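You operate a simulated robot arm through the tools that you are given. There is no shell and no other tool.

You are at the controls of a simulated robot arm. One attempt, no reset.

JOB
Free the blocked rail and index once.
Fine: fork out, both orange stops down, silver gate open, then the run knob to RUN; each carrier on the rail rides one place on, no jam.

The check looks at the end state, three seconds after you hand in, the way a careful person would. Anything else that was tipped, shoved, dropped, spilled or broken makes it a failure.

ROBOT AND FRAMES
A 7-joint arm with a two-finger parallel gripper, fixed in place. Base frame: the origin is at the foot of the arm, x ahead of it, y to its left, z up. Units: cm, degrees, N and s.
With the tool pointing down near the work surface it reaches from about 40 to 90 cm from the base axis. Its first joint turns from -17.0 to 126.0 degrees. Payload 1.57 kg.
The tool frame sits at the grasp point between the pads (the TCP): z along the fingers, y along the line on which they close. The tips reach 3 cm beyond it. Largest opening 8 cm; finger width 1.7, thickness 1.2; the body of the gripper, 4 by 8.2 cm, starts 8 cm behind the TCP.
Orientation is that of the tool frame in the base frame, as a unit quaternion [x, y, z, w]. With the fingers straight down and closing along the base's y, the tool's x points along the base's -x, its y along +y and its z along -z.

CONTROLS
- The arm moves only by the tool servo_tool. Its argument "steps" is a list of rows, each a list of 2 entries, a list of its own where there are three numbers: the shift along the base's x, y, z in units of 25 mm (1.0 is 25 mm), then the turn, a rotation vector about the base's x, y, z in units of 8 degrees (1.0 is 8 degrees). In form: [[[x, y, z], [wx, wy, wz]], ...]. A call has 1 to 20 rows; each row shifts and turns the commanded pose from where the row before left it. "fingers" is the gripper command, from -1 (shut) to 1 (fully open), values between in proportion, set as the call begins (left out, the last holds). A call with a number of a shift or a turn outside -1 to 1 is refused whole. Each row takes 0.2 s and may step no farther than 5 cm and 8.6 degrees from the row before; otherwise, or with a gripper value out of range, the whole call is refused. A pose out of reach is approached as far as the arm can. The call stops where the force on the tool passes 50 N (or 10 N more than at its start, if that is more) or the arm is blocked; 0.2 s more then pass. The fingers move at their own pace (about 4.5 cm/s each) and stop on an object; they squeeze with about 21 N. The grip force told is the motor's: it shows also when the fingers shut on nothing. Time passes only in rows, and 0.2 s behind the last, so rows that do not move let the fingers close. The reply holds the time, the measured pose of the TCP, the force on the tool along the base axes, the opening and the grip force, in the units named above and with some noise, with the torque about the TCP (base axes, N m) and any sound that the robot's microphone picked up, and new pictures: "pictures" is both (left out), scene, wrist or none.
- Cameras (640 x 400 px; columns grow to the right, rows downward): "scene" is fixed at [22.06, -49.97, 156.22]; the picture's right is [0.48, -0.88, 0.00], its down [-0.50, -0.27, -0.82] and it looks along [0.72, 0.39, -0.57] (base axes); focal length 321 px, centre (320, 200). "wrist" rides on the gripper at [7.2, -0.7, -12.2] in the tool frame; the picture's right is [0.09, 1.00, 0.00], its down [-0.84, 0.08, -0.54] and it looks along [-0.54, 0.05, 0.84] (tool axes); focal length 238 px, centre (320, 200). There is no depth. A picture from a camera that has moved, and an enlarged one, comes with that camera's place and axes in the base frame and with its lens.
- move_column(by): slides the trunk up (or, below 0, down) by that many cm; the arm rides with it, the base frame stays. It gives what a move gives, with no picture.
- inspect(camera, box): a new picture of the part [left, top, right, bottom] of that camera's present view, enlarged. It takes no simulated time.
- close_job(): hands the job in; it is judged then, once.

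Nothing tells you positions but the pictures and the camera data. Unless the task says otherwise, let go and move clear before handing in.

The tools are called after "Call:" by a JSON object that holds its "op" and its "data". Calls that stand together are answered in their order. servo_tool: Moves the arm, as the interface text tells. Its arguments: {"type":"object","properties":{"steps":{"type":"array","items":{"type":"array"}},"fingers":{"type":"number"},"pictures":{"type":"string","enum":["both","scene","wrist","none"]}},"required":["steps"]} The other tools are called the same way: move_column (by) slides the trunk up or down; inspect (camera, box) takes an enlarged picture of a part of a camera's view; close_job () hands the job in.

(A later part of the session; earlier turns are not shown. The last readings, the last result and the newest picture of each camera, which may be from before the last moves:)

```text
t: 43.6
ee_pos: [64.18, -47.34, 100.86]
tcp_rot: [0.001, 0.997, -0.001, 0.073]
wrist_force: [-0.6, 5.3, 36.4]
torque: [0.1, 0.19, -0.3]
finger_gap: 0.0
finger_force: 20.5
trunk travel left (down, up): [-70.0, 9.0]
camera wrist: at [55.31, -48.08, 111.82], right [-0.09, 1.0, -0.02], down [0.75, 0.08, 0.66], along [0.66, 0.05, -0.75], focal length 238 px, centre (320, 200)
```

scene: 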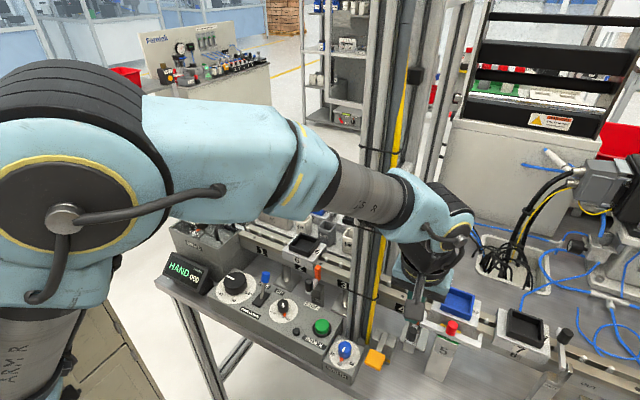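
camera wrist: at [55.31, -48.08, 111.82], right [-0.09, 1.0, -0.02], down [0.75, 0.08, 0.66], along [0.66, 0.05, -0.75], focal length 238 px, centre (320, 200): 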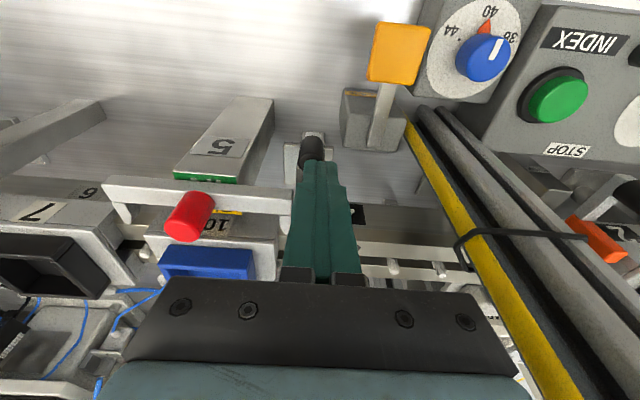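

Firm stop at 36 N after 2.0 cm of total travel, so stop B is down. I'll lift off and verify.

Call:
{"op": "servo_tool", "data": {"steps": [[[0, 0, 0.5], [0, 0, 0]], [[0, 0, 1], [0, 0, 0]], [[-0.5, 0, 1], [0, 0, 0]], [[-1, 0, 1], [0, 0, 0]], [[-1, 0, 0.5], [0, 0, 0]], [[-1, 0, 0], [0, 0, 0]], [[-1, 0, 0], [0, 0, 0]]]}}

Call:
{"op": "inspect", "data": {"camera": "scene", "box": [390, 290, 440, 350]}}

Call:
{"op": "inspect", "data": {"camera": "wrist", "box": [260, 80, 380, 180]}}

```text
t: 45.2
ee_pos: [52.92, -47.22, 110.27]
tcp_rot: [0.001, 0.998, -0.001, 0.07]
wrist_force: [-0.1, 0.7, 0.4]
torque: [-0.04, 0.01, -0.01]
finger_gap: 0.01
finger_force: 21.2
trunk travel left (down, up): [-70.0, 9.0]
camera wrist: at [44.17, -47.96, 121.34], right [-0.09, 1.0, -0.01], down [0.75, 0.08, 0.65], along [0.65, 0.05, -0.76], focal length 238 px, centre (320, 200)
```

scene: 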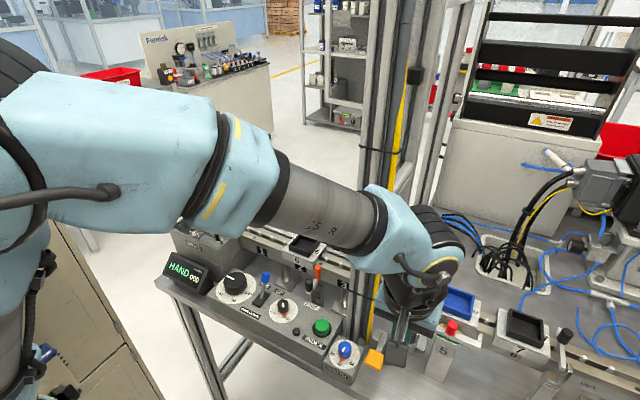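
wrist: 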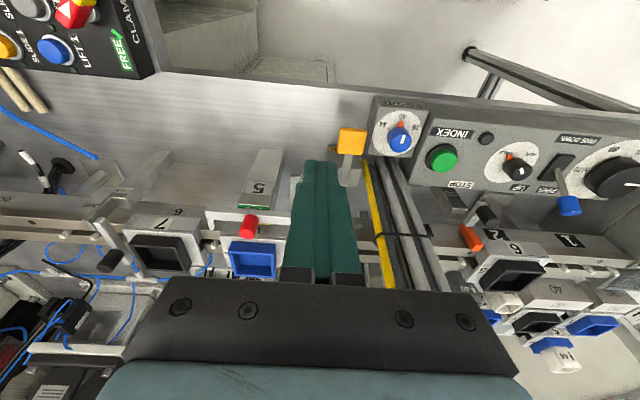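

```text
6.67 times, centred on (415, 320) of scene
camera zoom: at [22.06, -49.97, 156.22], right [0.48, -0.88, 0.0], down [-0.5, -0.27, -0.82], along [0.72, 0.39, -0.57], focal length 2140 px, centre (-313, -600)
```

zoom: 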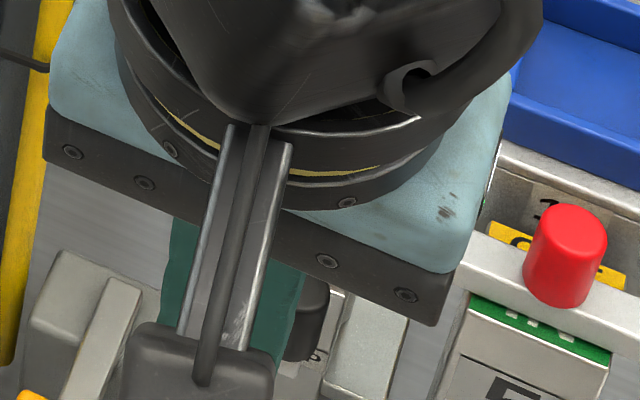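

```text
4.00 times, centred on (320, 130) of wrist
camera zoom: at [44.17, -47.96, 121.34], right [-0.09, 1.0, -0.01], down [0.75, 0.08, 0.65], along [0.65, 0.05, -0.76], focal length 953 px, centre (320, 480)
```

zoom: 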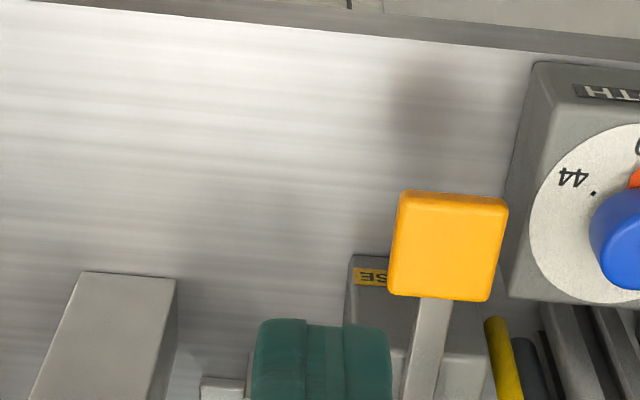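

Stop B is done. Before touching the gate I'll study its hinge at high zoom.

Call:
{"op": "inspect", "data": {"camera": "scene", "box": [545, 350, 590, 385]}}

Call:
{"op": "inspect", "data": {"camera": "scene", "box": [535, 320, 600, 400]}}

Call:
{"op": "inspect", "data": {"camera": "wrist", "box": [60, 170, 180, 290]}}

```text
11.43 times, centred on (568, 368) of scene
camera zoom: at [22.06, -49.97, 156.22], right [0.48, -0.88, 0.0], down [-0.5, -0.27, -0.82], along [0.72, 0.39, -0.57], focal length 3668 px, centre (-2509, -1714)
```

zoom: 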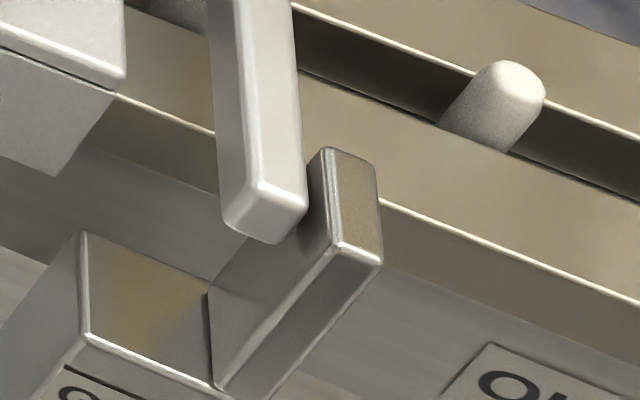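

```text
5.00 times, centred on (568, 360) of scene
camera zoom: at [22.06, -49.97, 156.22], right [0.48, -0.88, 0.0], down [-0.5, -0.27, -0.82], along [0.72, 0.39, -0.57], focal length 1605 px, centre (-918, -600)
```

zoom: 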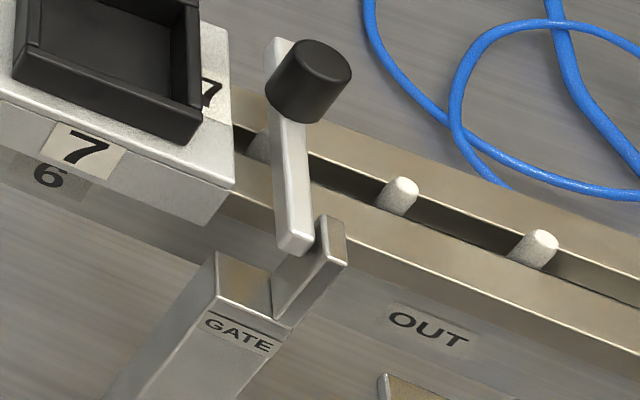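

```text
3.33 times, centred on (120, 230) of wrist
camera zoom: at [44.17, -47.96, 121.34], right [-0.09, 1.0, -0.01], down [0.75, 0.08, 0.65], along [0.65, 0.05, -0.76], focal length 794 px, centre (987, 100)
```

zoom: 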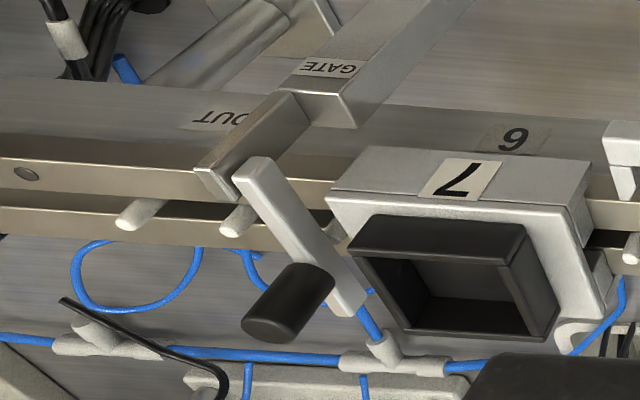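

The gate arm's root sits against a cheek plate at about [67.5,-72.5,102], so I expect it to lift about a y-axis. I'll move over there with more forward tilt, since this spot is near the edge of reach.

Call:
{"op": "servo_tool", "data": {"steps": [[[0, -1, 0.2], [0, 0, 0]], [[0, -1, 0.2], [0, 0, 0]], [[0, -1, 0.2], [0, 0, 0]], [[0, -1, 0.2], [0, 0, 0]], [[0, -1, 0.2], [0, 0, 0]], [[0, -1, 0.2], [0, 0, 0]], [[0, -1, 0.2], [0, -1, 0]], [[0, -1, 0.2], [0, -1, 0]], [[0, -1, 0.2], [0, -1, 0]], [[0, -1, 0.2], [0, 0, 0]], [[0.4, 0, 0], [0, 0, 0]]], "fingers": -0.2}}

Call:
{"op": "inspect", "data": {"camera": "wrist", "box": [250, 60, 400, 200]}}

```text
t: 47.6
ee_pos: [53.75, -72.5, 115.39]
tcp_rot: [0.001, 0.961, -0.002, 0.276]
wrist_force: [-0.9, 0.5, -0.4]
torque: [-0.05, 0.01, -0.05]
finger_gap: 3.19
finger_force: 0.0
trunk travel left (down, up): [-70.0, 9.0]
camera wrist: at [41.26, -73.17, 121.86], right [-0.08, 1.0, -0.05], down [0.42, 0.08, 0.9], along [0.9, 0.05, -0.43], focal length 238 px, centre (320, 200)
```

scene: 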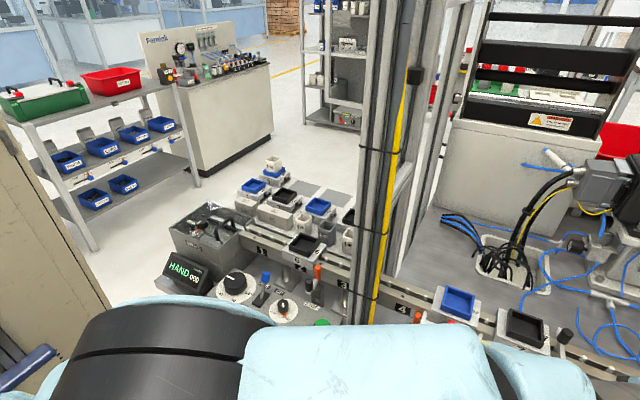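
wrist: 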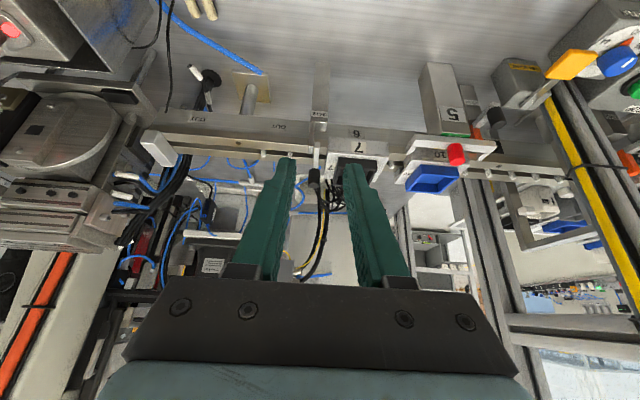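

```text
2.86 times, centred on (325, 130) of wrist
camera zoom: at [41.26, -73.17, 121.86], right [-0.08, 1.0, -0.05], down [0.42, 0.08, 0.9], along [0.9, 0.05, -0.43], focal length 681 px, centre (306, 400)
```

zoom: 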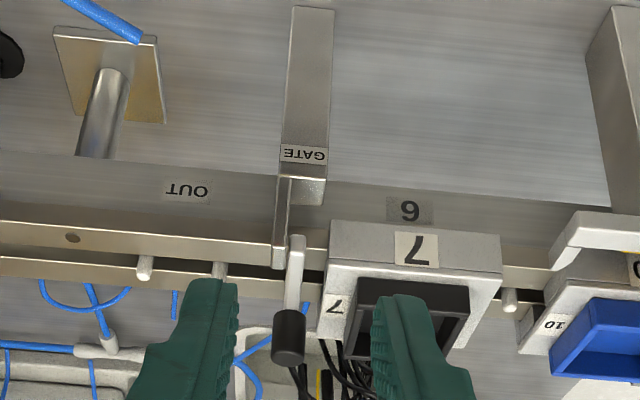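

Handle top estimate agrees across views: [72,-72.65,105.1], base z≈102.4. I'll advance toward it in stages and check that the arm can reach.

Call:
{"op": "servo_tool", "data": {"steps": [[[0.9, 0, -0.2], [0, 0, 0]], [[0.9, 0, -0.2], [0, 0, 0]], [[0.9, 0, -0.2], [0, 0, 0]], [[0.9, -0.03, -0.2], [0, 0, 0]], [[0, 0, 0], [0, 0, 0]]]}}

```text
t: 48.8
ee_pos: [62.8, -72.56, 113.45]
tcp_rot: [0.0, 0.961, -0.001, 0.275]
wrist_force: [0.0, -1.4, -0.4]
torque: [0.02, -0.03, -0.01]
finger_gap: 3.21
finger_force: 0.0
trunk travel left (down, up): [-70.0, 9.0]
camera wrist: at [50.37, -73.28, 119.93], right [-0.08, 1.0, -0.05], down [0.42, 0.08, 0.9], along [0.9, 0.05, -0.43], focal length 238 px, centre (320, 200)
```

scene: 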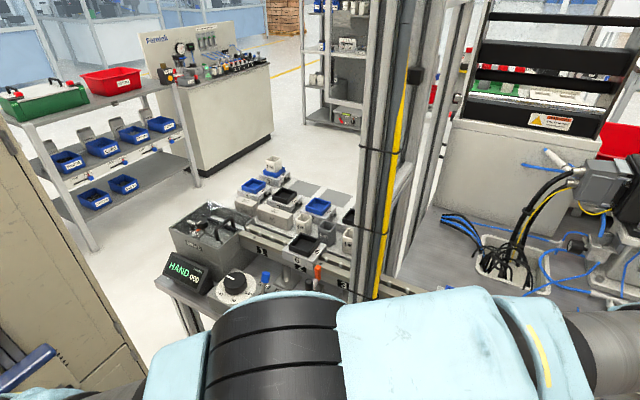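
wrist: 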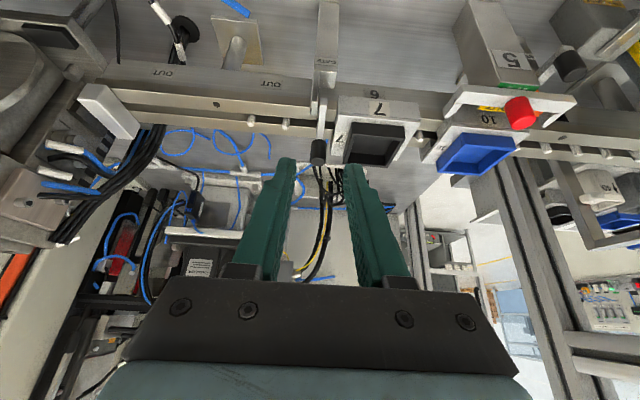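

Reach is holding and the elbow is well above the panel. Continuing to a hover over the handle.

Call:
{"op": "servo_tool", "data": {"steps": [[[0.8, -0.02, -0.3], [0, 0, 0]], [[0.8, 0, -0.3], [0, 0, 0]], [[0.8, 0, -0.3], [0, 0, 0]], [[0.8, 0, -0.3], [0, 0, 0]], [[0, 0, 0], [0, 0, 0]]]}}

Call:
{"op": "inspect", "data": {"camera": "wrist", "box": [260, 90, 390, 210]}}

```text
t: 50.0
ee_pos: [70.91, -72.62, 110.46]
tcp_rot: [0.0, 0.961, 0.0, 0.275]
wrist_force: [0.1, -0.1, -0.1]
torque: [0.03, -0.02, 0.03]
finger_gap: 3.2
finger_force: 0.0
trunk travel left (down, up): [-70.0, 9.0]
camera wrist: at [58.34, -73.37, 116.8], right [-0.08, 1.0, -0.05], down [0.42, 0.08, 0.9], along [0.9, 0.05, -0.43], focal length 238 px, centre (320, 200)
```

scene: 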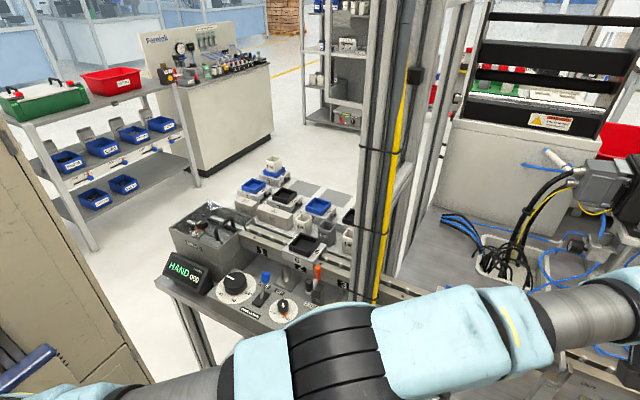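
wrist: 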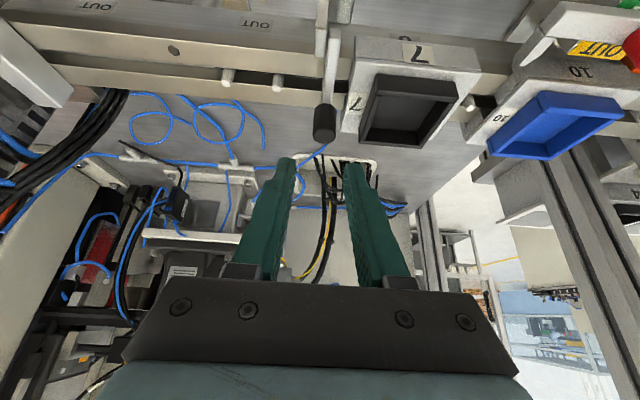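

```text
3.33 times, centred on (325, 150) of wrist
camera zoom: at [58.34, -73.37, 116.8], right [-0.08, 1.0, -0.05], down [0.42, 0.08, 0.9], along [0.9, 0.05, -0.43], focal length 794 px, centre (303, 367)
```

zoom: 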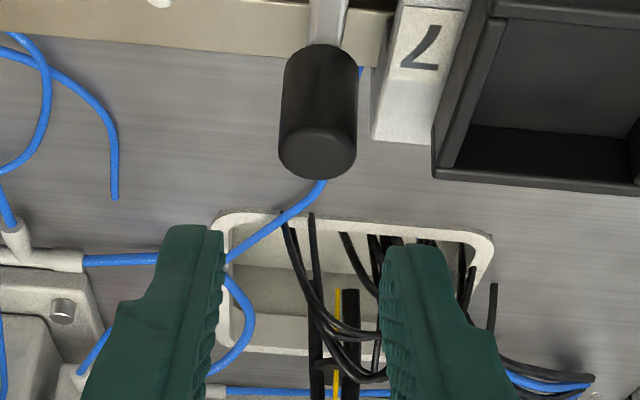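

Alignment is good. I'll narrow the opening to 2.8 cm to keep off tray 7 and lower onto the handle.

Call:
{"op": "servo_tool", "data": {"steps": [[[0, 0, -0.3], [0, 0, 0]], [[0.02, -0.01, -0.7], [0, 0, 0]], [[0.02, 0, -0.7], [0, 0, 0]], [[0, 0, -0.1], [0, 0, 0]], [[0, 0, 0], [0, 0, 0]]], "fingers": -0.3, "pictures": "wrist"}}

Call:
{"op": "inspect", "data": {"camera": "wrist", "box": [260, 110, 390, 230]}}

```text
t: 51.2
ee_pos: [70.84, -72.69, 105.94]
tcp_rot: [0.0, 0.961, 0.0, 0.276]
wrist_force: [0.5, -0.2, -0.5]
torque: [0.03, 0.0, 0.04]
finger_gap: 2.81
finger_force: 0.1
trunk travel left (down, up): [-70.0, 9.0]
camera wrist: at [58.48, -73.45, 112.37], right [-0.08, 1.0, -0.05], down [0.42, 0.08, 0.9], along [0.9, 0.05, -0.43], focal length 238 px, centre (320, 200)
```

wrist: 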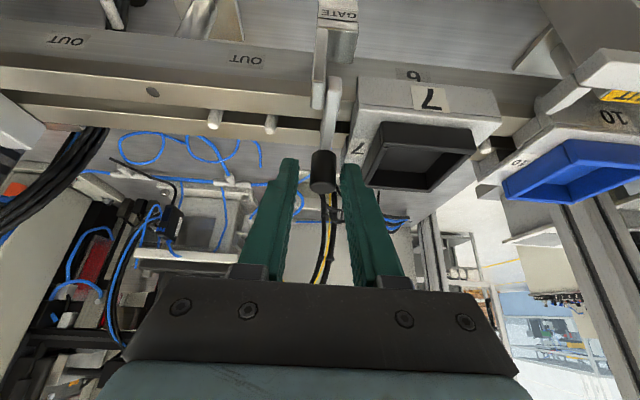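

```text
3.33 times, centred on (325, 170) of wrist
camera zoom: at [58.48, -73.45, 112.37], right [-0.08, 1.0, -0.05], down [0.42, 0.08, 0.9], along [0.9, 0.05, -0.43], focal length 794 px, centre (303, 300)
```

zoom: 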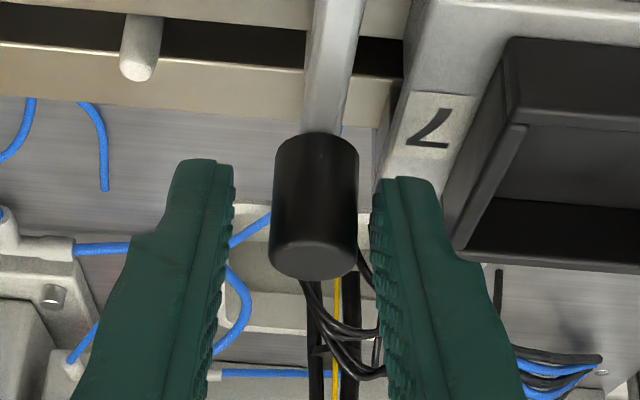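

The handle is between the fingers, 2 mm off-centre. I'll nudge and close.

Call:
{"op": "servo_tool", "data": {"steps": [[[0, 0.07, 0], [0, 0, 0]], [[0, 0, 0], [0, 0, 0]], [[0, 0, 0], [0, 0, 0]], [[0, 0, 0], [0, 0, 0]]], "fingers": -1, "pictures": "wrist"}}

```text
t: 52.2
ee_pos: [71.01, -72.54, 105.96]
tcp_rot: [0.0, 0.961, 0.0, 0.275]
wrist_force: [0.6, 4.0, -1.2]
torque: [0.39, -0.04, 0.04]
finger_gap: 1.72
finger_force: 32.2
trunk travel left (down, up): [-70.0, 9.0]
camera wrist: at [58.5, -73.23, 112.36], right [-0.08, 1.0, -0.05], down [0.42, 0.08, 0.9], along [0.9, 0.05, -0.43], focal length 238 px, centre (320, 200)
```

wrist: 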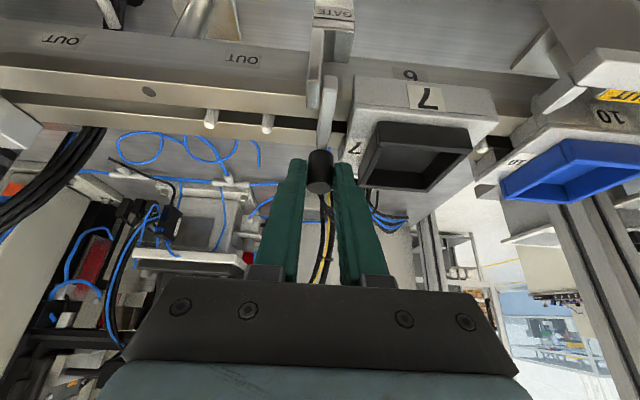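

Handle gripped (1.72 cm). I'll try a gentle lift of a few millimetres and watch the force.

Call:
{"op": "servo_tool", "data": {"steps": [[[0, 0, 0.08], [0, 0, 0]], [[0, 0, 0.08], [0, 0, 0]], [[0, 0, 0], [0, 0, 0]]], "pictures": "none"}}

```text
t: 53.0
ee_pos: [71.0, -72.61, 105.99]
tcp_rot: [0.001, 0.962, 0.001, 0.274]
wrist_force: [-5.6, 6.3, -18.6]
torque: [-0.18, -0.33, 0.1]
finger_gap: 1.73
finger_force: 32.9
trunk travel left (down, up): [-70.0, 9.0]
```

Lifting is firmly resisted (−18.6 N, no motion). I'll relax that, and look at the hinge from this closer view before trying another direction.

Call:
{"op": "servo_tool", "data": {"steps": [[[0, 0, -0.16], [0, 0, 0]], [[0, 0, 0], [0, 0, 0]]], "pictures": "none"}}

Call:
{"op": "inspect", "data": {"camera": "wrist", "box": [280, 0, 370, 200]}}

Call:
{"op": "inspect", "data": {"camera": "wrist", "box": [295, 40, 355, 130]}}

Call:
{"op": "inspect", "data": {"camera": "scene", "box": [530, 310, 610, 400]}}

```text
t: 53.6
ee_pos: [70.92, -72.69, 106.11]
tcp_rot: [0.0, 0.961, -0.001, 0.276]
wrist_force: [-14.1, 8.9, -5.7]
torque: [0.55, 0.43, 0.12]
finger_gap: 1.71
finger_force: 32.3
trunk travel left (down, up): [-70.0, 9.0]
```

```text
2.00 times, centred on (325, 100) of wrist
camera zoom: at [58.47, -73.2, 112.54], right [-0.08, 1.0, -0.05], down [0.42, 0.08, 0.9], along [0.9, 0.05, -0.43], focal length 477 px, centre (310, 400)
```

zoom: 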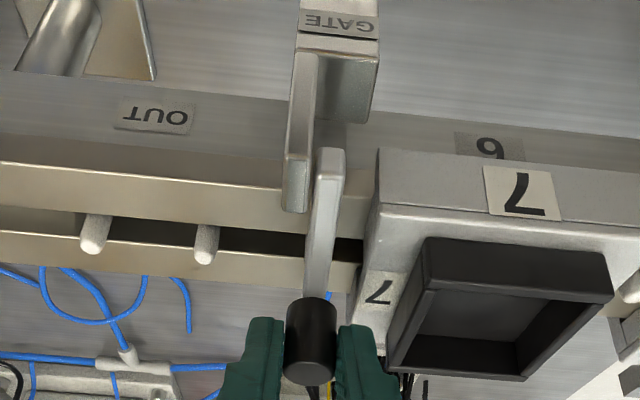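

```text
4.44 times, centred on (325, 85) of wrist
camera zoom: at [58.47, -73.2, 112.54], right [-0.08, 1.0, -0.05], down [0.42, 0.08, 0.9], along [0.9, 0.05, -0.43], focal length 1059 px, centre (298, 711)
```

zoom: 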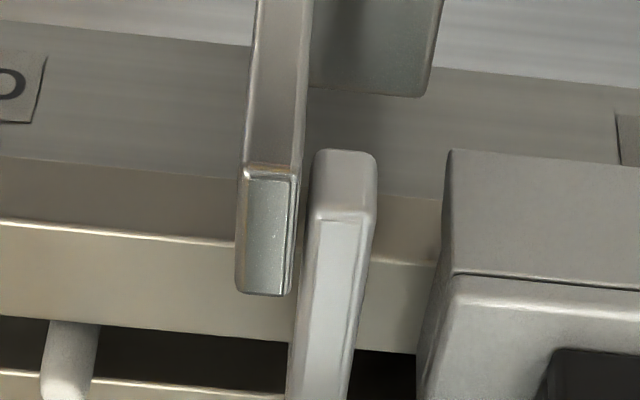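

```text
4.44 times, centred on (570, 355) of scene
camera zoom: at [22.06, -49.97, 156.22], right [0.48, -0.88, 0.0], down [-0.5, -0.27, -0.82], along [0.72, 0.39, -0.57], focal length 1427 px, centre (-791, -489)
```

zoom: 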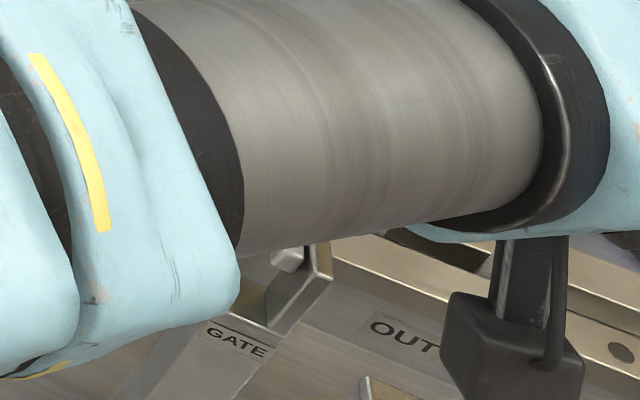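

Lifting didn't work, and the empty space over the post behind the arm suggests the gate may slide back toward -x along the cheek. I'll test a gentle pull in -x.

Call:
{"op": "servo_tool", "data": {"steps": [[[-0.1, 0, -0.03], [0, 0, 0]], [[-0.06, -0.03, 0], [0, 0, 0]], [[0, 0, 0], [0, 0, 0]]], "pictures": "none"}}

```text
t: 54.4
ee_pos: [71.01, -72.56, 106.1]
tcp_rot: [0.0, 0.96, -0.002, 0.279]
wrist_force: [22.0, -10.3, 5.9]
torque: [0.08, -0.72, -0.05]
finger_gap: 1.71
finger_force: 32.3
trunk travel left (down, up): [-70.0, 9.0]
```

No motion in -x either (22 N). I'll relax and test sideways, first toward -y.

Call:
{"op": "servo_tool", "data": {"steps": [[[0.09, 0, 0], [0, 0, 0]], [[0, 0, 0], [0, 0, 0]]], "pictures": "none"}}

Call:
{"op": "servo_tool", "data": {"steps": [[[0, -0.08, 0], [0, 0, 0]], [[0, -0.06, 0], [0, 0, 0]], [[0, 0, 0], [0, 0, 0]]], "pictures": "none"}}

```text
t: 55.0
ee_pos: [70.98, -72.53, 106.06]
tcp_rot: [-0.001, 0.961, -0.001, 0.277]
wrist_force: [20.8, -9.5, 14.1]
torque: [0.11, -0.34, -0.04]
finger_gap: 1.72
finger_force: 32.0
trunk travel left (down, up): [-70.0, 9.0]
```

```text
t: 55.8
ee_pos: [70.89, -72.51, 106.02]
tcp_rot: [-0.001, 0.961, 0.001, 0.275]
wrist_force: [13.5, 14.6, 15.8]
torque: [0.07, 0.05, 0.21]
finger_gap: 1.73
finger_force: 31.9
trunk travel left (down, up): [-70.0, 9.0]
```

Stiff in -y too. Testing +y.

Call:
{"op": "servo_tool", "data": {"steps": [[[0.05, 0.08, -0.05], [0, 0, 0]], [[0, 0.06, 0], [0, 0, 0]], [[0, 0, 0], [0, 0, 0]]], "pictures": "none"}}

Call:
{"op": "servo_tool", "data": {"steps": [[[0, 0.08, 0], [0, 0, 0]], [[0, 0.06, 0], [0, 0, 0]], [[0, 0, 0], [0, 0, 0]]], "pictures": "wrist"}}

```text
t: 56.6
ee_pos: [70.92, -72.46, 105.84]
tcp_rot: [0.0, 0.961, -0.002, 0.276]
wrist_force: [18.4, -0.2, 14.9]
torque: [0.31, -0.18, 0.02]
finger_gap: 1.74
finger_force: 32.3
trunk travel left (down, up): [-70.0, 9.0]
```

```text
t: 57.4
ee_pos: [70.89, -72.42, 105.64]
tcp_rot: [0.002, 0.961, -0.004, 0.277]
wrist_force: [19.7, -23.9, 12.5]
torque: [0.06, -0.47, -0.36]
finger_gap: 1.72
finger_force: 32.5
trunk travel left (down, up): [-70.0, 9.0]
camera wrist: at [58.29, -73.09, 112.24], right [-0.07, 1.0, -0.05], down [0.42, 0.08, 0.9], along [0.9, 0.04, -0.43], focal length 238 px, centre (320, 200)
```

wrist: 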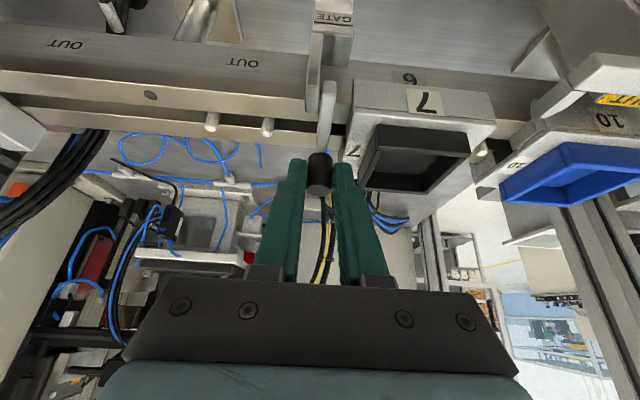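

All straight directions feel stiff while the grip holds internal stress. I'll release, re-centre and regrip cleanly, then try a true arc about the root, turning the tool with the lift.

Call:
{"op": "servo_tool", "data": {"steps": [[[0, 0, 0], [0, 0, 0]], [[0, 0, 0], [0, 0, 0]], [[0, 0, 0], [0, 0, 0]]], "fingers": -0.35, "pictures": "wrist"}}

Call:
{"op": "inspect", "data": {"camera": "wrist", "box": [260, 60, 390, 230]}}

```text
t: 58.2
ee_pos: [70.92, -72.15, 105.72]
tcp_rot: [-0.001, 0.961, 0.001, 0.275]
wrist_force: [0.0, -0.4, 0.1]
torque: [0.01, -0.01, 0.01]
finger_gap: 2.66
finger_force: 0.3
trunk travel left (down, up): [-70.0, 9.0]
camera wrist: at [58.37, -72.81, 112.21], right [-0.08, 1.0, -0.05], down [0.42, 0.08, 0.9], along [0.9, 0.05, -0.43], focal length 238 px, centre (320, 200)
```

wrist: 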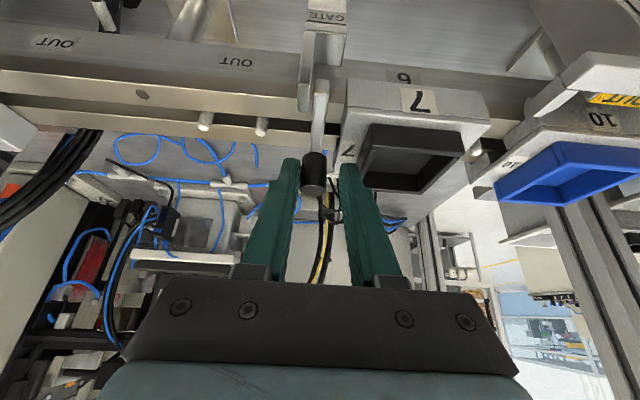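

```text
2.35 times, centred on (325, 145) of wrist
camera zoom: at [58.37, -72.81, 112.21], right [-0.08, 1.0, -0.05], down [0.42, 0.08, 0.9], along [0.9, 0.05, -0.43], focal length 561 px, centre (308, 329)
```

zoom: 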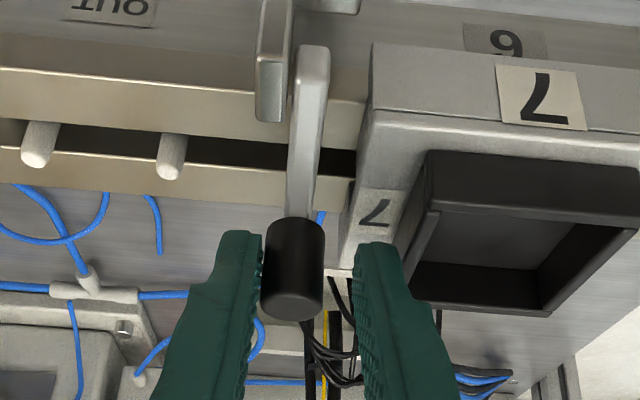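

Call:
{"op": "servo_tool", "data": {"steps": [[[0.04, -0.16, -0.1], [0, 0, 0]], [[0, 0, -0.06], [0, 0, 0]], [[0, 0, 0], [0, 0, 0]]], "pictures": "none"}}

Call:
{"op": "servo_tool", "data": {"steps": [[[0, 0, 0], [0, 0, 0]], [[0, 0, 0], [0, 0, 0]], [[0, 0, 0], [0, 0, 0]]], "fingers": -1, "pictures": "none"}}

Call:
{"op": "servo_tool", "data": {"steps": [[[-0.03, 0, 0.06], [0, -0.25, 0]], [[-0.03, 0, 0.06], [0, -0.25, 0]], [[-0.03, 0, 0.06], [0, -0.25, 0]], [[0, 0, 0], [0, 0, 0]]], "pictures": "wrist"}}

```text
t: 59.0
ee_pos: [71.16, -72.51, 105.36]
tcp_rot: [0.001, 0.961, -0.001, 0.275]
wrist_force: [0.2, -0.7, -0.5]
torque: [0.01, 0.02, 0.01]
finger_gap: 2.59
finger_force: 0.0
trunk travel left (down, up): [-70.0, 9.0]
```

```text
t: 59.8
ee_pos: [71.05, -72.59, 105.28]
tcp_rot: [0.001, 0.961, 0.0, 0.275]
wrist_force: [1.3, -2.0, 1.0]
torque: [0.63, -0.01, 0.0]
finger_gap: 1.7
finger_force: 32.8
trunk travel left (down, up): [-70.0, 9.0]
```

```text
t: 60.8
ee_pos: [70.64, -72.63, 105.69]
tcp_rot: [0.0, 0.946, 0.0, 0.325]
wrist_force: [-10.6, 6.2, -1.6]
torque: [-0.51, 0.34, -0.03]
finger_gap: 1.71
finger_force: 32.3
trunk travel left (down, up): [-70.0, 9.0]
camera wrist: at [57.51, -73.23, 110.89], right [-0.07, 1.0, -0.06], down [0.33, 0.08, 0.94], along [0.94, 0.05, -0.33], focal length 238 px, centre (320, 200)
```

wrist: 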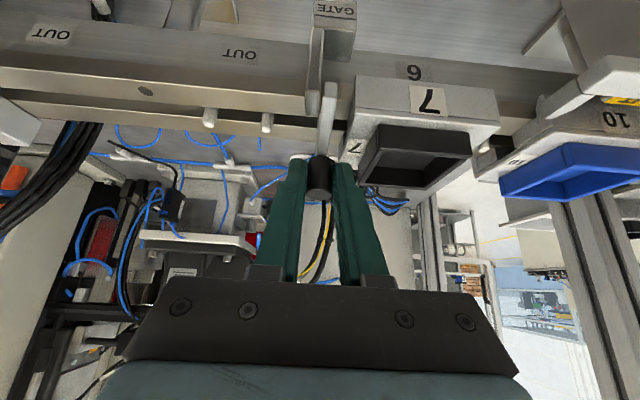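

The tool turned 6° and moved along the arc with little force. I'll check whether the gate arm actually tilted.

Call:
{"op": "inspect", "data": {"camera": "wrist", "box": [260, 60, 390, 230]}}

Call:
{"op": "inspect", "data": {"camera": "scene", "box": [530, 300, 630, 400]}}

```text
2.35 times, centred on (325, 145) of wrist
camera zoom: at [57.51, -73.23, 110.89], right [-0.07, 1.0, -0.06], down [0.33, 0.08, 0.94], along [0.94, 0.05, -0.33], focal length 561 px, centre (308, 329)
```

zoom: 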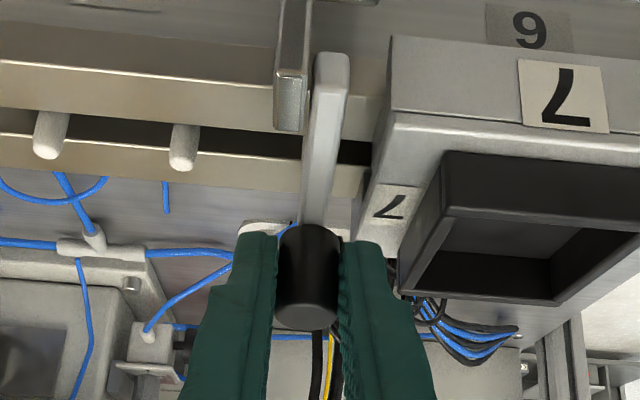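

```text
4.00 times, centred on (580, 350) of scene
camera zoom: at [22.06, -49.97, 156.22], right [0.48, -0.88, 0.0], down [-0.5, -0.27, -0.82], along [0.72, 0.39, -0.57], focal length 1284 px, centre (-720, -400)
```

zoom: 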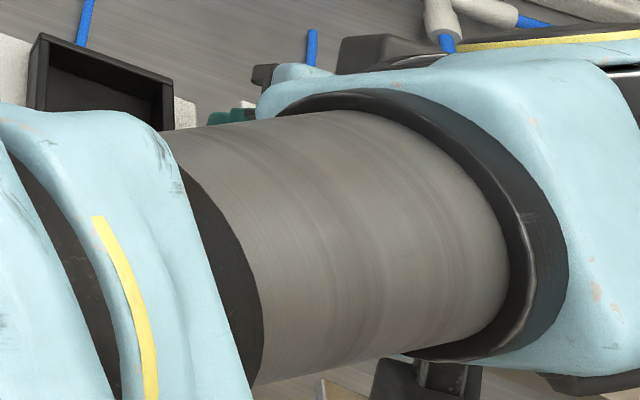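

The gate hasn't moved; the pads just rotated on the handle. I'll zoom hard on the root to find the pin.

Call:
{"op": "inspect", "data": {"camera": "wrist", "box": [300, 60, 345, 120]}}

Call:
{"op": "inspect", "data": {"camera": "wrist", "box": [290, 0, 380, 90]}}

```text
6.67 times, centred on (322, 90) of wrist
camera zoom: at [57.51, -73.23, 110.89], right [-0.07, 1.0, -0.06], down [0.33, 0.08, 0.94], along [0.94, 0.05, -0.33], focal length 1589 px, centre (303, 933)
```

zoom: 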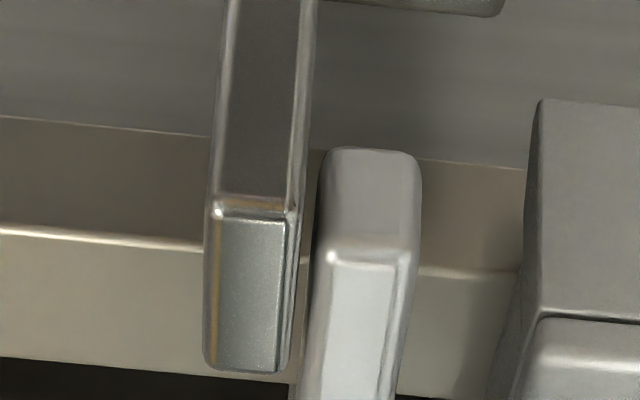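

```text
4.44 times, centred on (335, 45) of wrist
camera zoom: at [57.51, -73.23, 110.89], right [-0.07, 1.0, -0.06], down [0.33, 0.08, 0.94], along [0.94, 0.05, -0.33], focal length 1059 px, centre (253, 889)
```

zoom: 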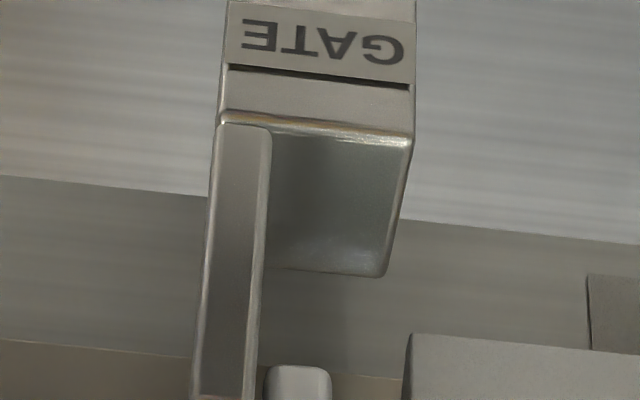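

The stub beside the arm is a hinge upright (x≈66–68), the arm root starts at its middle, so a y-hinge still fits. I'll try a firmer upward pull in increments.

Call:
{"op": "servo_tool", "data": {"steps": [[[0, 0, 0.1], [0, 0, 0]], [[0, 0, 0.1], [0, 0, 0]], [[0, 0, 0], [0, 0, 0]]], "pictures": "none"}}

Call:
{"op": "servo_tool", "data": {"steps": [[[0, 0, 0.1], [0, 0, 0]], [[0, 0, 0.1], [0, 0, 0]], [[0, 0, 0], [0, 0, 0]]], "pictures": "wrist"}}

```text
t: 61.6
ee_pos: [70.6, -72.46, 106.19]
tcp_rot: [0.0, 0.946, 0.002, 0.324]
wrist_force: [-16.2, 13.8, -17.6]
torque: [-0.11, 0.14, 0.17]
finger_gap: 1.73
finger_force: 32.6
trunk travel left (down, up): [-70.0, 9.0]
```

```text
t: 62.4
ee_pos: [70.77, -72.49, 106.77]
tcp_rot: [0.0, 0.946, 0.001, 0.325]
wrist_force: [-12.1, 15.3, -18.7]
torque: [-0.04, -0.03, 0.16]
finger_gap: 1.7
finger_force: 31.9
trunk travel left (down, up): [-70.0, 9.0]
camera wrist: at [57.67, -73.25, 111.87], right [-0.07, 1.0, -0.05], down [0.33, 0.08, 0.94], along [0.94, 0.05, -0.33], focal length 238 px, centre (320, 200)
```

wrist: 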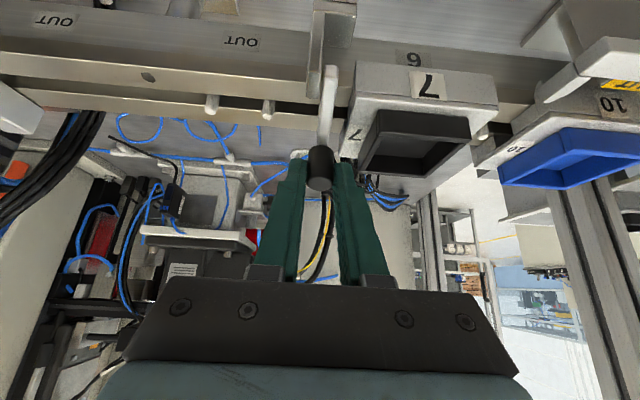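

The pads simply slide on the handle at about 18 N, so the arm isn't lifting. Before forcing anything I want a level front view comparing the heights of gate arm, stub and tray 7. I'll release, back off and tilt to look horizontally.

Call:
{"op": "servo_tool", "data": {"steps": [[[0, 0, 0], [0, 0, 0]], [[0, 0, 0], [0, 0, 0]], [[-0.3, 0, 0.5], [0, 0, 0]], [[-0.8, 0, 0.6], [0, 0, 0]], [[-1, 0, 0], [0, 0, 0]], [[-1, 0, 0], [0, 0, 0]], [[-1, 0, -0.3], [0, -0.5, 0]], [[-0.5, 0, -0.6], [0, -0.6, 0]], [[0, 0, -0.6], [0, -0.6, 0]], [[0, 0, -0.5], [0, -0.6, 0]], [[0, 0, 0], [0, 0, 0]]], "fingers": -0.3}}

Call:
{"op": "inspect", "data": {"camera": "wrist", "box": [240, 120, 400, 240]}}

```text
t: 64.8
ee_pos: [59.24, -72.55, 104.49]
tcp_rot: [0.001, 0.881, -0.001, 0.474]
wrist_force: [0.5, 0.0, 0.2]
torque: [0.01, -0.01, -0.02]
finger_gap: 2.8
finger_force: 0.0
trunk travel left (down, up): [-70.0, 9.0]
camera wrist: at [45.15, -73.23, 105.19], right [-0.05, 1.0, -0.08], down [0.01, 0.08, 1.0], along [1.0, 0.05, -0.01], focal length 238 px, centre (320, 200)
```

scene: 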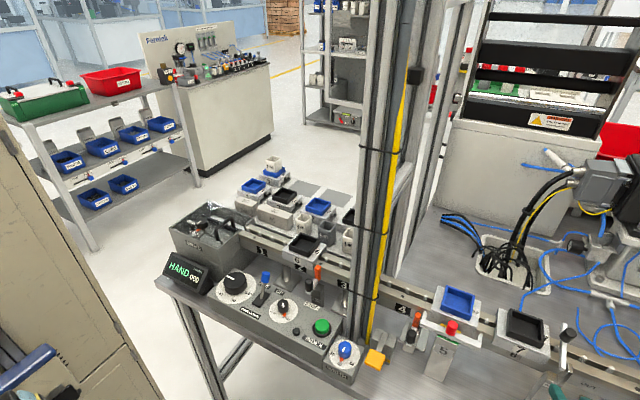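
wrist: 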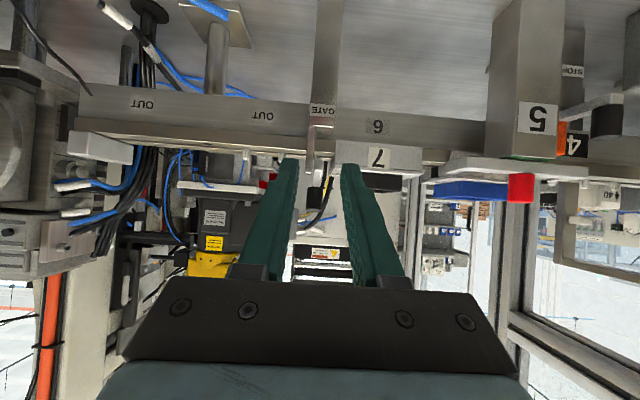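

```text
3.33 times, centred on (320, 180) of wrist
camera zoom: at [45.15, -73.23, 105.19], right [-0.05, 1.0, -0.08], down [0.01, 0.08, 1.0], along [1.0, 0.05, -0.01], focal length 794 px, centre (320, 267)
```

zoom: 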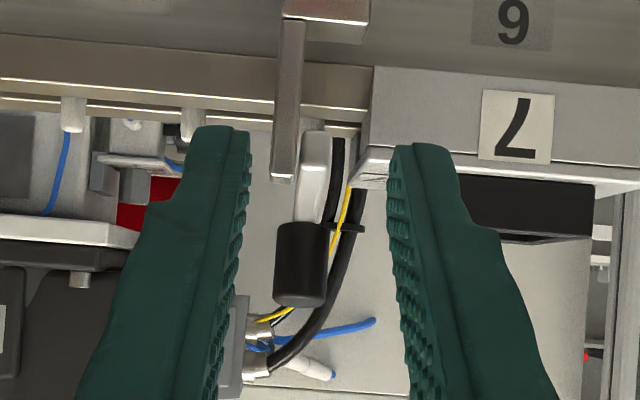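

The front view shows the arm now rises from its root to the handle, so the gate really is a stiff y-hinge and my lift already turned it about 14°. It stays where left. I'll regrip and follow the proper arc about the hinge at roughly (67.0, 101.5).

Call:
{"op": "servo_tool", "data": {"steps": [[[0, 0, 0.9], [0, 0.6, 0]], [[0, 0, 0.93], [0, 0.6, 0]], [[0.9, 0, 0], [0, 0.6, 0]], [[0.9, 0, 0], [0, 0.52, 0]], [[0.9, 0, 0], [0, 0, 0]], [[0.79, 0, 0], [0, 0, 0]], [[0, 0, 0], [0, 0, 0]]]}}

Call:
{"op": "inspect", "data": {"camera": "wrist", "box": [250, 90, 400, 220]}}

```text
t: 66.4
ee_pos: [68.08, -72.54, 109.06]
tcp_rot: [0.0, 0.946, 0.0, 0.324]
wrist_force: [-0.2, 0.4, 0.4]
torque: [-0.01, -0.01, -0.01]
finger_gap: 2.79
finger_force: 0.0
trunk travel left (down, up): [-70.0, 9.0]
camera wrist: at [54.93, -73.21, 114.23], right [-0.07, 1.0, -0.06], down [0.33, 0.08, 0.94], along [0.94, 0.05, -0.33], focal length 238 px, centre (320, 200)
```

scene: 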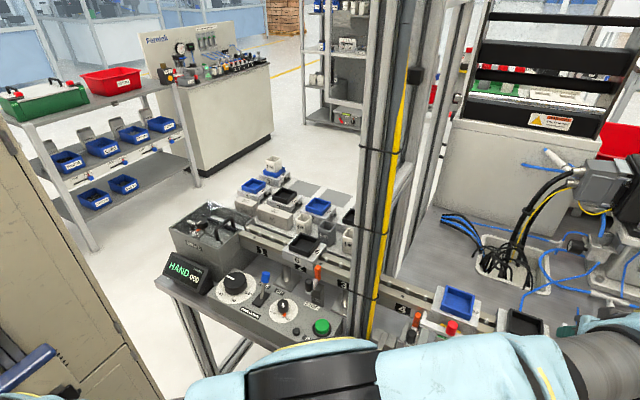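
wrist: 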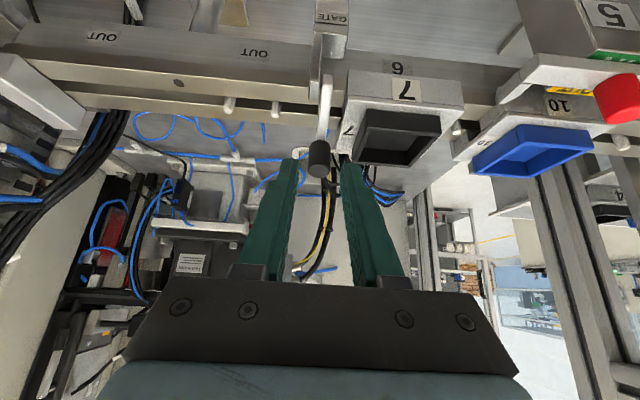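

```text
3.08 times, centred on (325, 155) of wrist
camera zoom: at [54.93, -73.21, 114.23], right [-0.07, 1.0, -0.06], down [0.33, 0.08, 0.94], along [0.94, 0.05, -0.33], focal length 733 px, centre (305, 338)
```

zoom: 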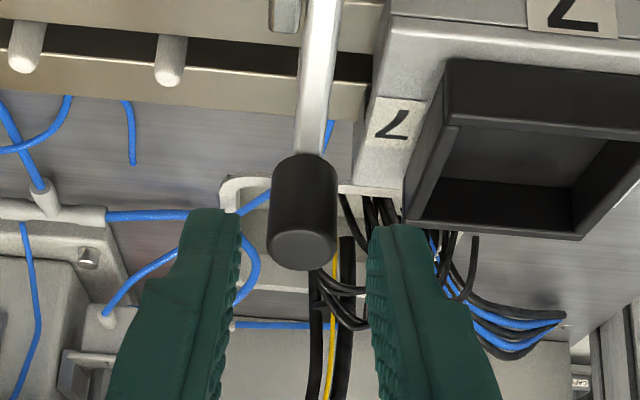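

Prediction and view agree (gate at about 14°). Moving in to regrip the handle.

Call:
{"op": "servo_tool", "data": {"steps": [[[0.47, 0, -0.63], [0, 0, 0]], [[0.47, 0, -0.63], [0, 0, 0]], [[0, 0, 0], [0, 0, 0]]], "pictures": "none"}}

Call:
{"op": "servo_tool", "data": {"steps": [[[0, 0, 0], [0, 0, 0]], [[0, 0, 0], [0, 0, 0]], [[0, 0, 0], [0, 0, 0]]], "fingers": -1, "pictures": "wrist"}}

```text
t: 67.2
ee_pos: [70.33, -72.6, 105.8]
tcp_rot: [0.0, 0.946, -0.001, 0.325]
wrist_force: [1.1, 1.3, 0.2]
torque: [-0.02, 0.03, 0.0]
finger_gap: 2.81
finger_force: 0.1
trunk travel left (down, up): [-70.0, 9.0]
```

```text
t: 68.0
ee_pos: [70.21, -72.61, 105.97]
tcp_rot: [0.0, 0.946, 0.0, 0.324]
wrist_force: [-0.6, 4.4, -0.7]
torque: [0.29, 0.03, 0.15]
finger_gap: 1.72
finger_force: 32.3
trunk travel left (down, up): [-70.0, 9.0]
camera wrist: at [57.18, -73.22, 111.06], right [-0.07, 1.0, -0.06], down [0.33, 0.08, 0.94], along [0.94, 0.05, -0.33], focal length 238 px, centre (320, 200)
```

wrist: 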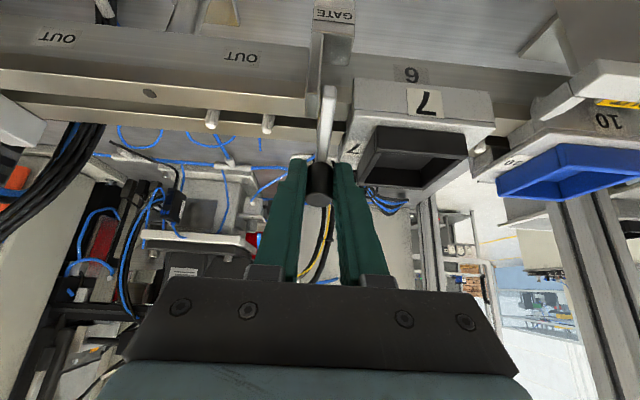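

Gripped. Now moving along the arc for the first ~18°.

Call:
{"op": "servo_tool", "data": {"steps": [[[-0.07, 0, 0.09], [0, 0, 0]], [[-0.07, 0, 0.085], [0, 0, 0]], [[-0.08, 0, 0.08], [0, 0, 0]], [[-0.08, 0, 0.08], [0, 0, 0]], [[-0.088, 0, 0.07], [0, 0, 0]], [[-0.088, 0, 0.07], [0, 0, 0]], [[0, 0, 0], [0, 0, 0]]], "pictures": "wrist"}}

Call:
{"op": "inspect", "data": {"camera": "wrist", "box": [250, 60, 400, 230]}}

```text
t: 69.6
ee_pos: [69.12, -72.51, 107.14]
tcp_rot: [0.0, 0.946, 0.0, 0.324]
wrist_force: [13.0, 0.5, -5.1]
torque: [0.53, -0.73, 0.16]
finger_gap: 1.73
finger_force: 32.3
trunk travel left (down, up): [-70.0, 9.0]
camera wrist: at [56.12, -73.22, 112.28], right [-0.07, 1.0, -0.06], down [0.33, 0.08, 0.94], along [0.94, 0.05, -0.33], focal length 238 px, centre (320, 200)
```

wrist: 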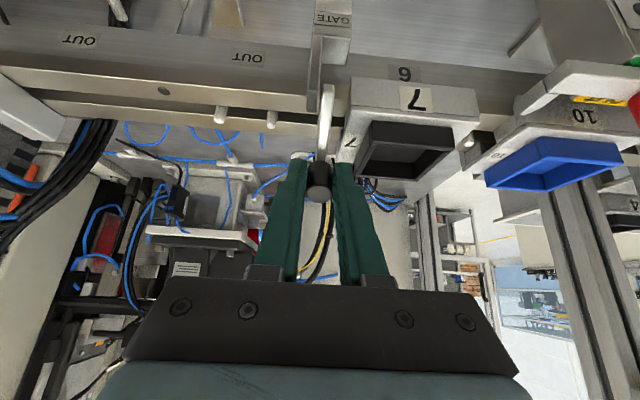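

```text
2.35 times, centred on (325, 145) of wrist
camera zoom: at [56.12, -73.22, 112.28], right [-0.07, 1.0, -0.06], down [0.33, 0.08, 0.94], along [0.94, 0.05, -0.33], focal length 561 px, centre (308, 329)
```

zoom: 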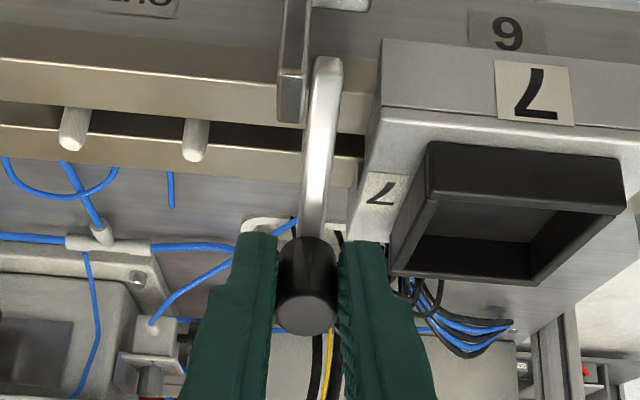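

The gate is turning with the handle, and the force is almost purely tangential (~13 N). Continuing along the arc.

Call:
{"op": "servo_tool", "data": {"steps": [[[-0.095, 0, 0.061], [0, 0, 0]], [[-0.095, 0, 0.061], [0, 0, 0]], [[-0.101, 0, 0.051], [0, 0, 0]], [[-0.101, 0, 0.051], [0, 0, 0]], [[-0.106, 0, 0.04], [0, 0, 0]], [[-0.106, 0, 0.04], [0, 0, 0]], [[-0.109, 0, 0.029], [0, 0, 0]], [[-0.109, 0, 0.029], [0, 0, 0]], [[0, 0, 0], [0, 0, 0]]], "pictures": "wrist"}}

Call:
{"op": "inspect", "data": {"camera": "wrist", "box": [250, 60, 400, 230]}}

```text
t: 71.6
ee_pos: [67.01, -72.75, 108.14]
tcp_rot: [0.0, 0.946, -0.002, 0.325]
wrist_force: [-0.8, -0.4, -1.1]
torque: [-0.08, 0.11, -0.08]
finger_gap: 0.0
finger_force: 21.4
trunk travel left (down, up): [-70.0, 9.0]
camera wrist: at [53.88, -73.36, 113.33], right [-0.07, 1.0, -0.06], down [0.33, 0.08, 0.94], along [0.94, 0.05, -0.33], focal length 238 px, centre (320, 200)
```

wrist: 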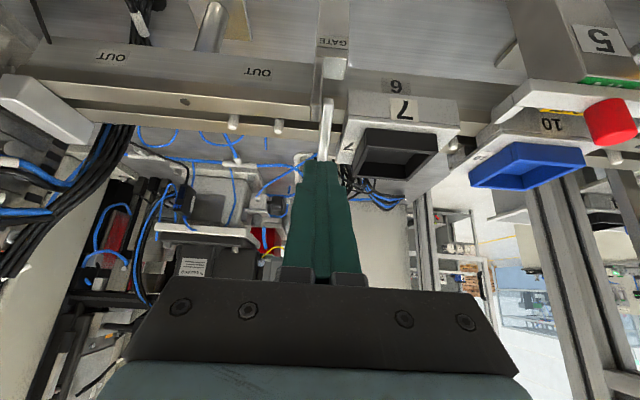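

```text
2.35 times, centred on (325, 145) of wrist
camera zoom: at [53.88, -73.36, 113.33], right [-0.07, 1.0, -0.06], down [0.33, 0.08, 0.94], along [0.94, 0.05, -0.33], focal length 561 px, centre (308, 329)
```

zoom: 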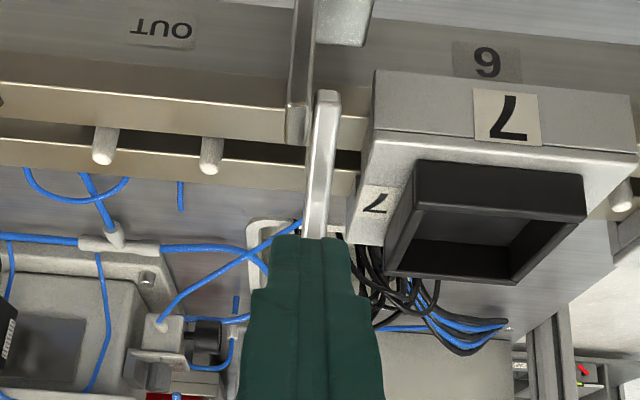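

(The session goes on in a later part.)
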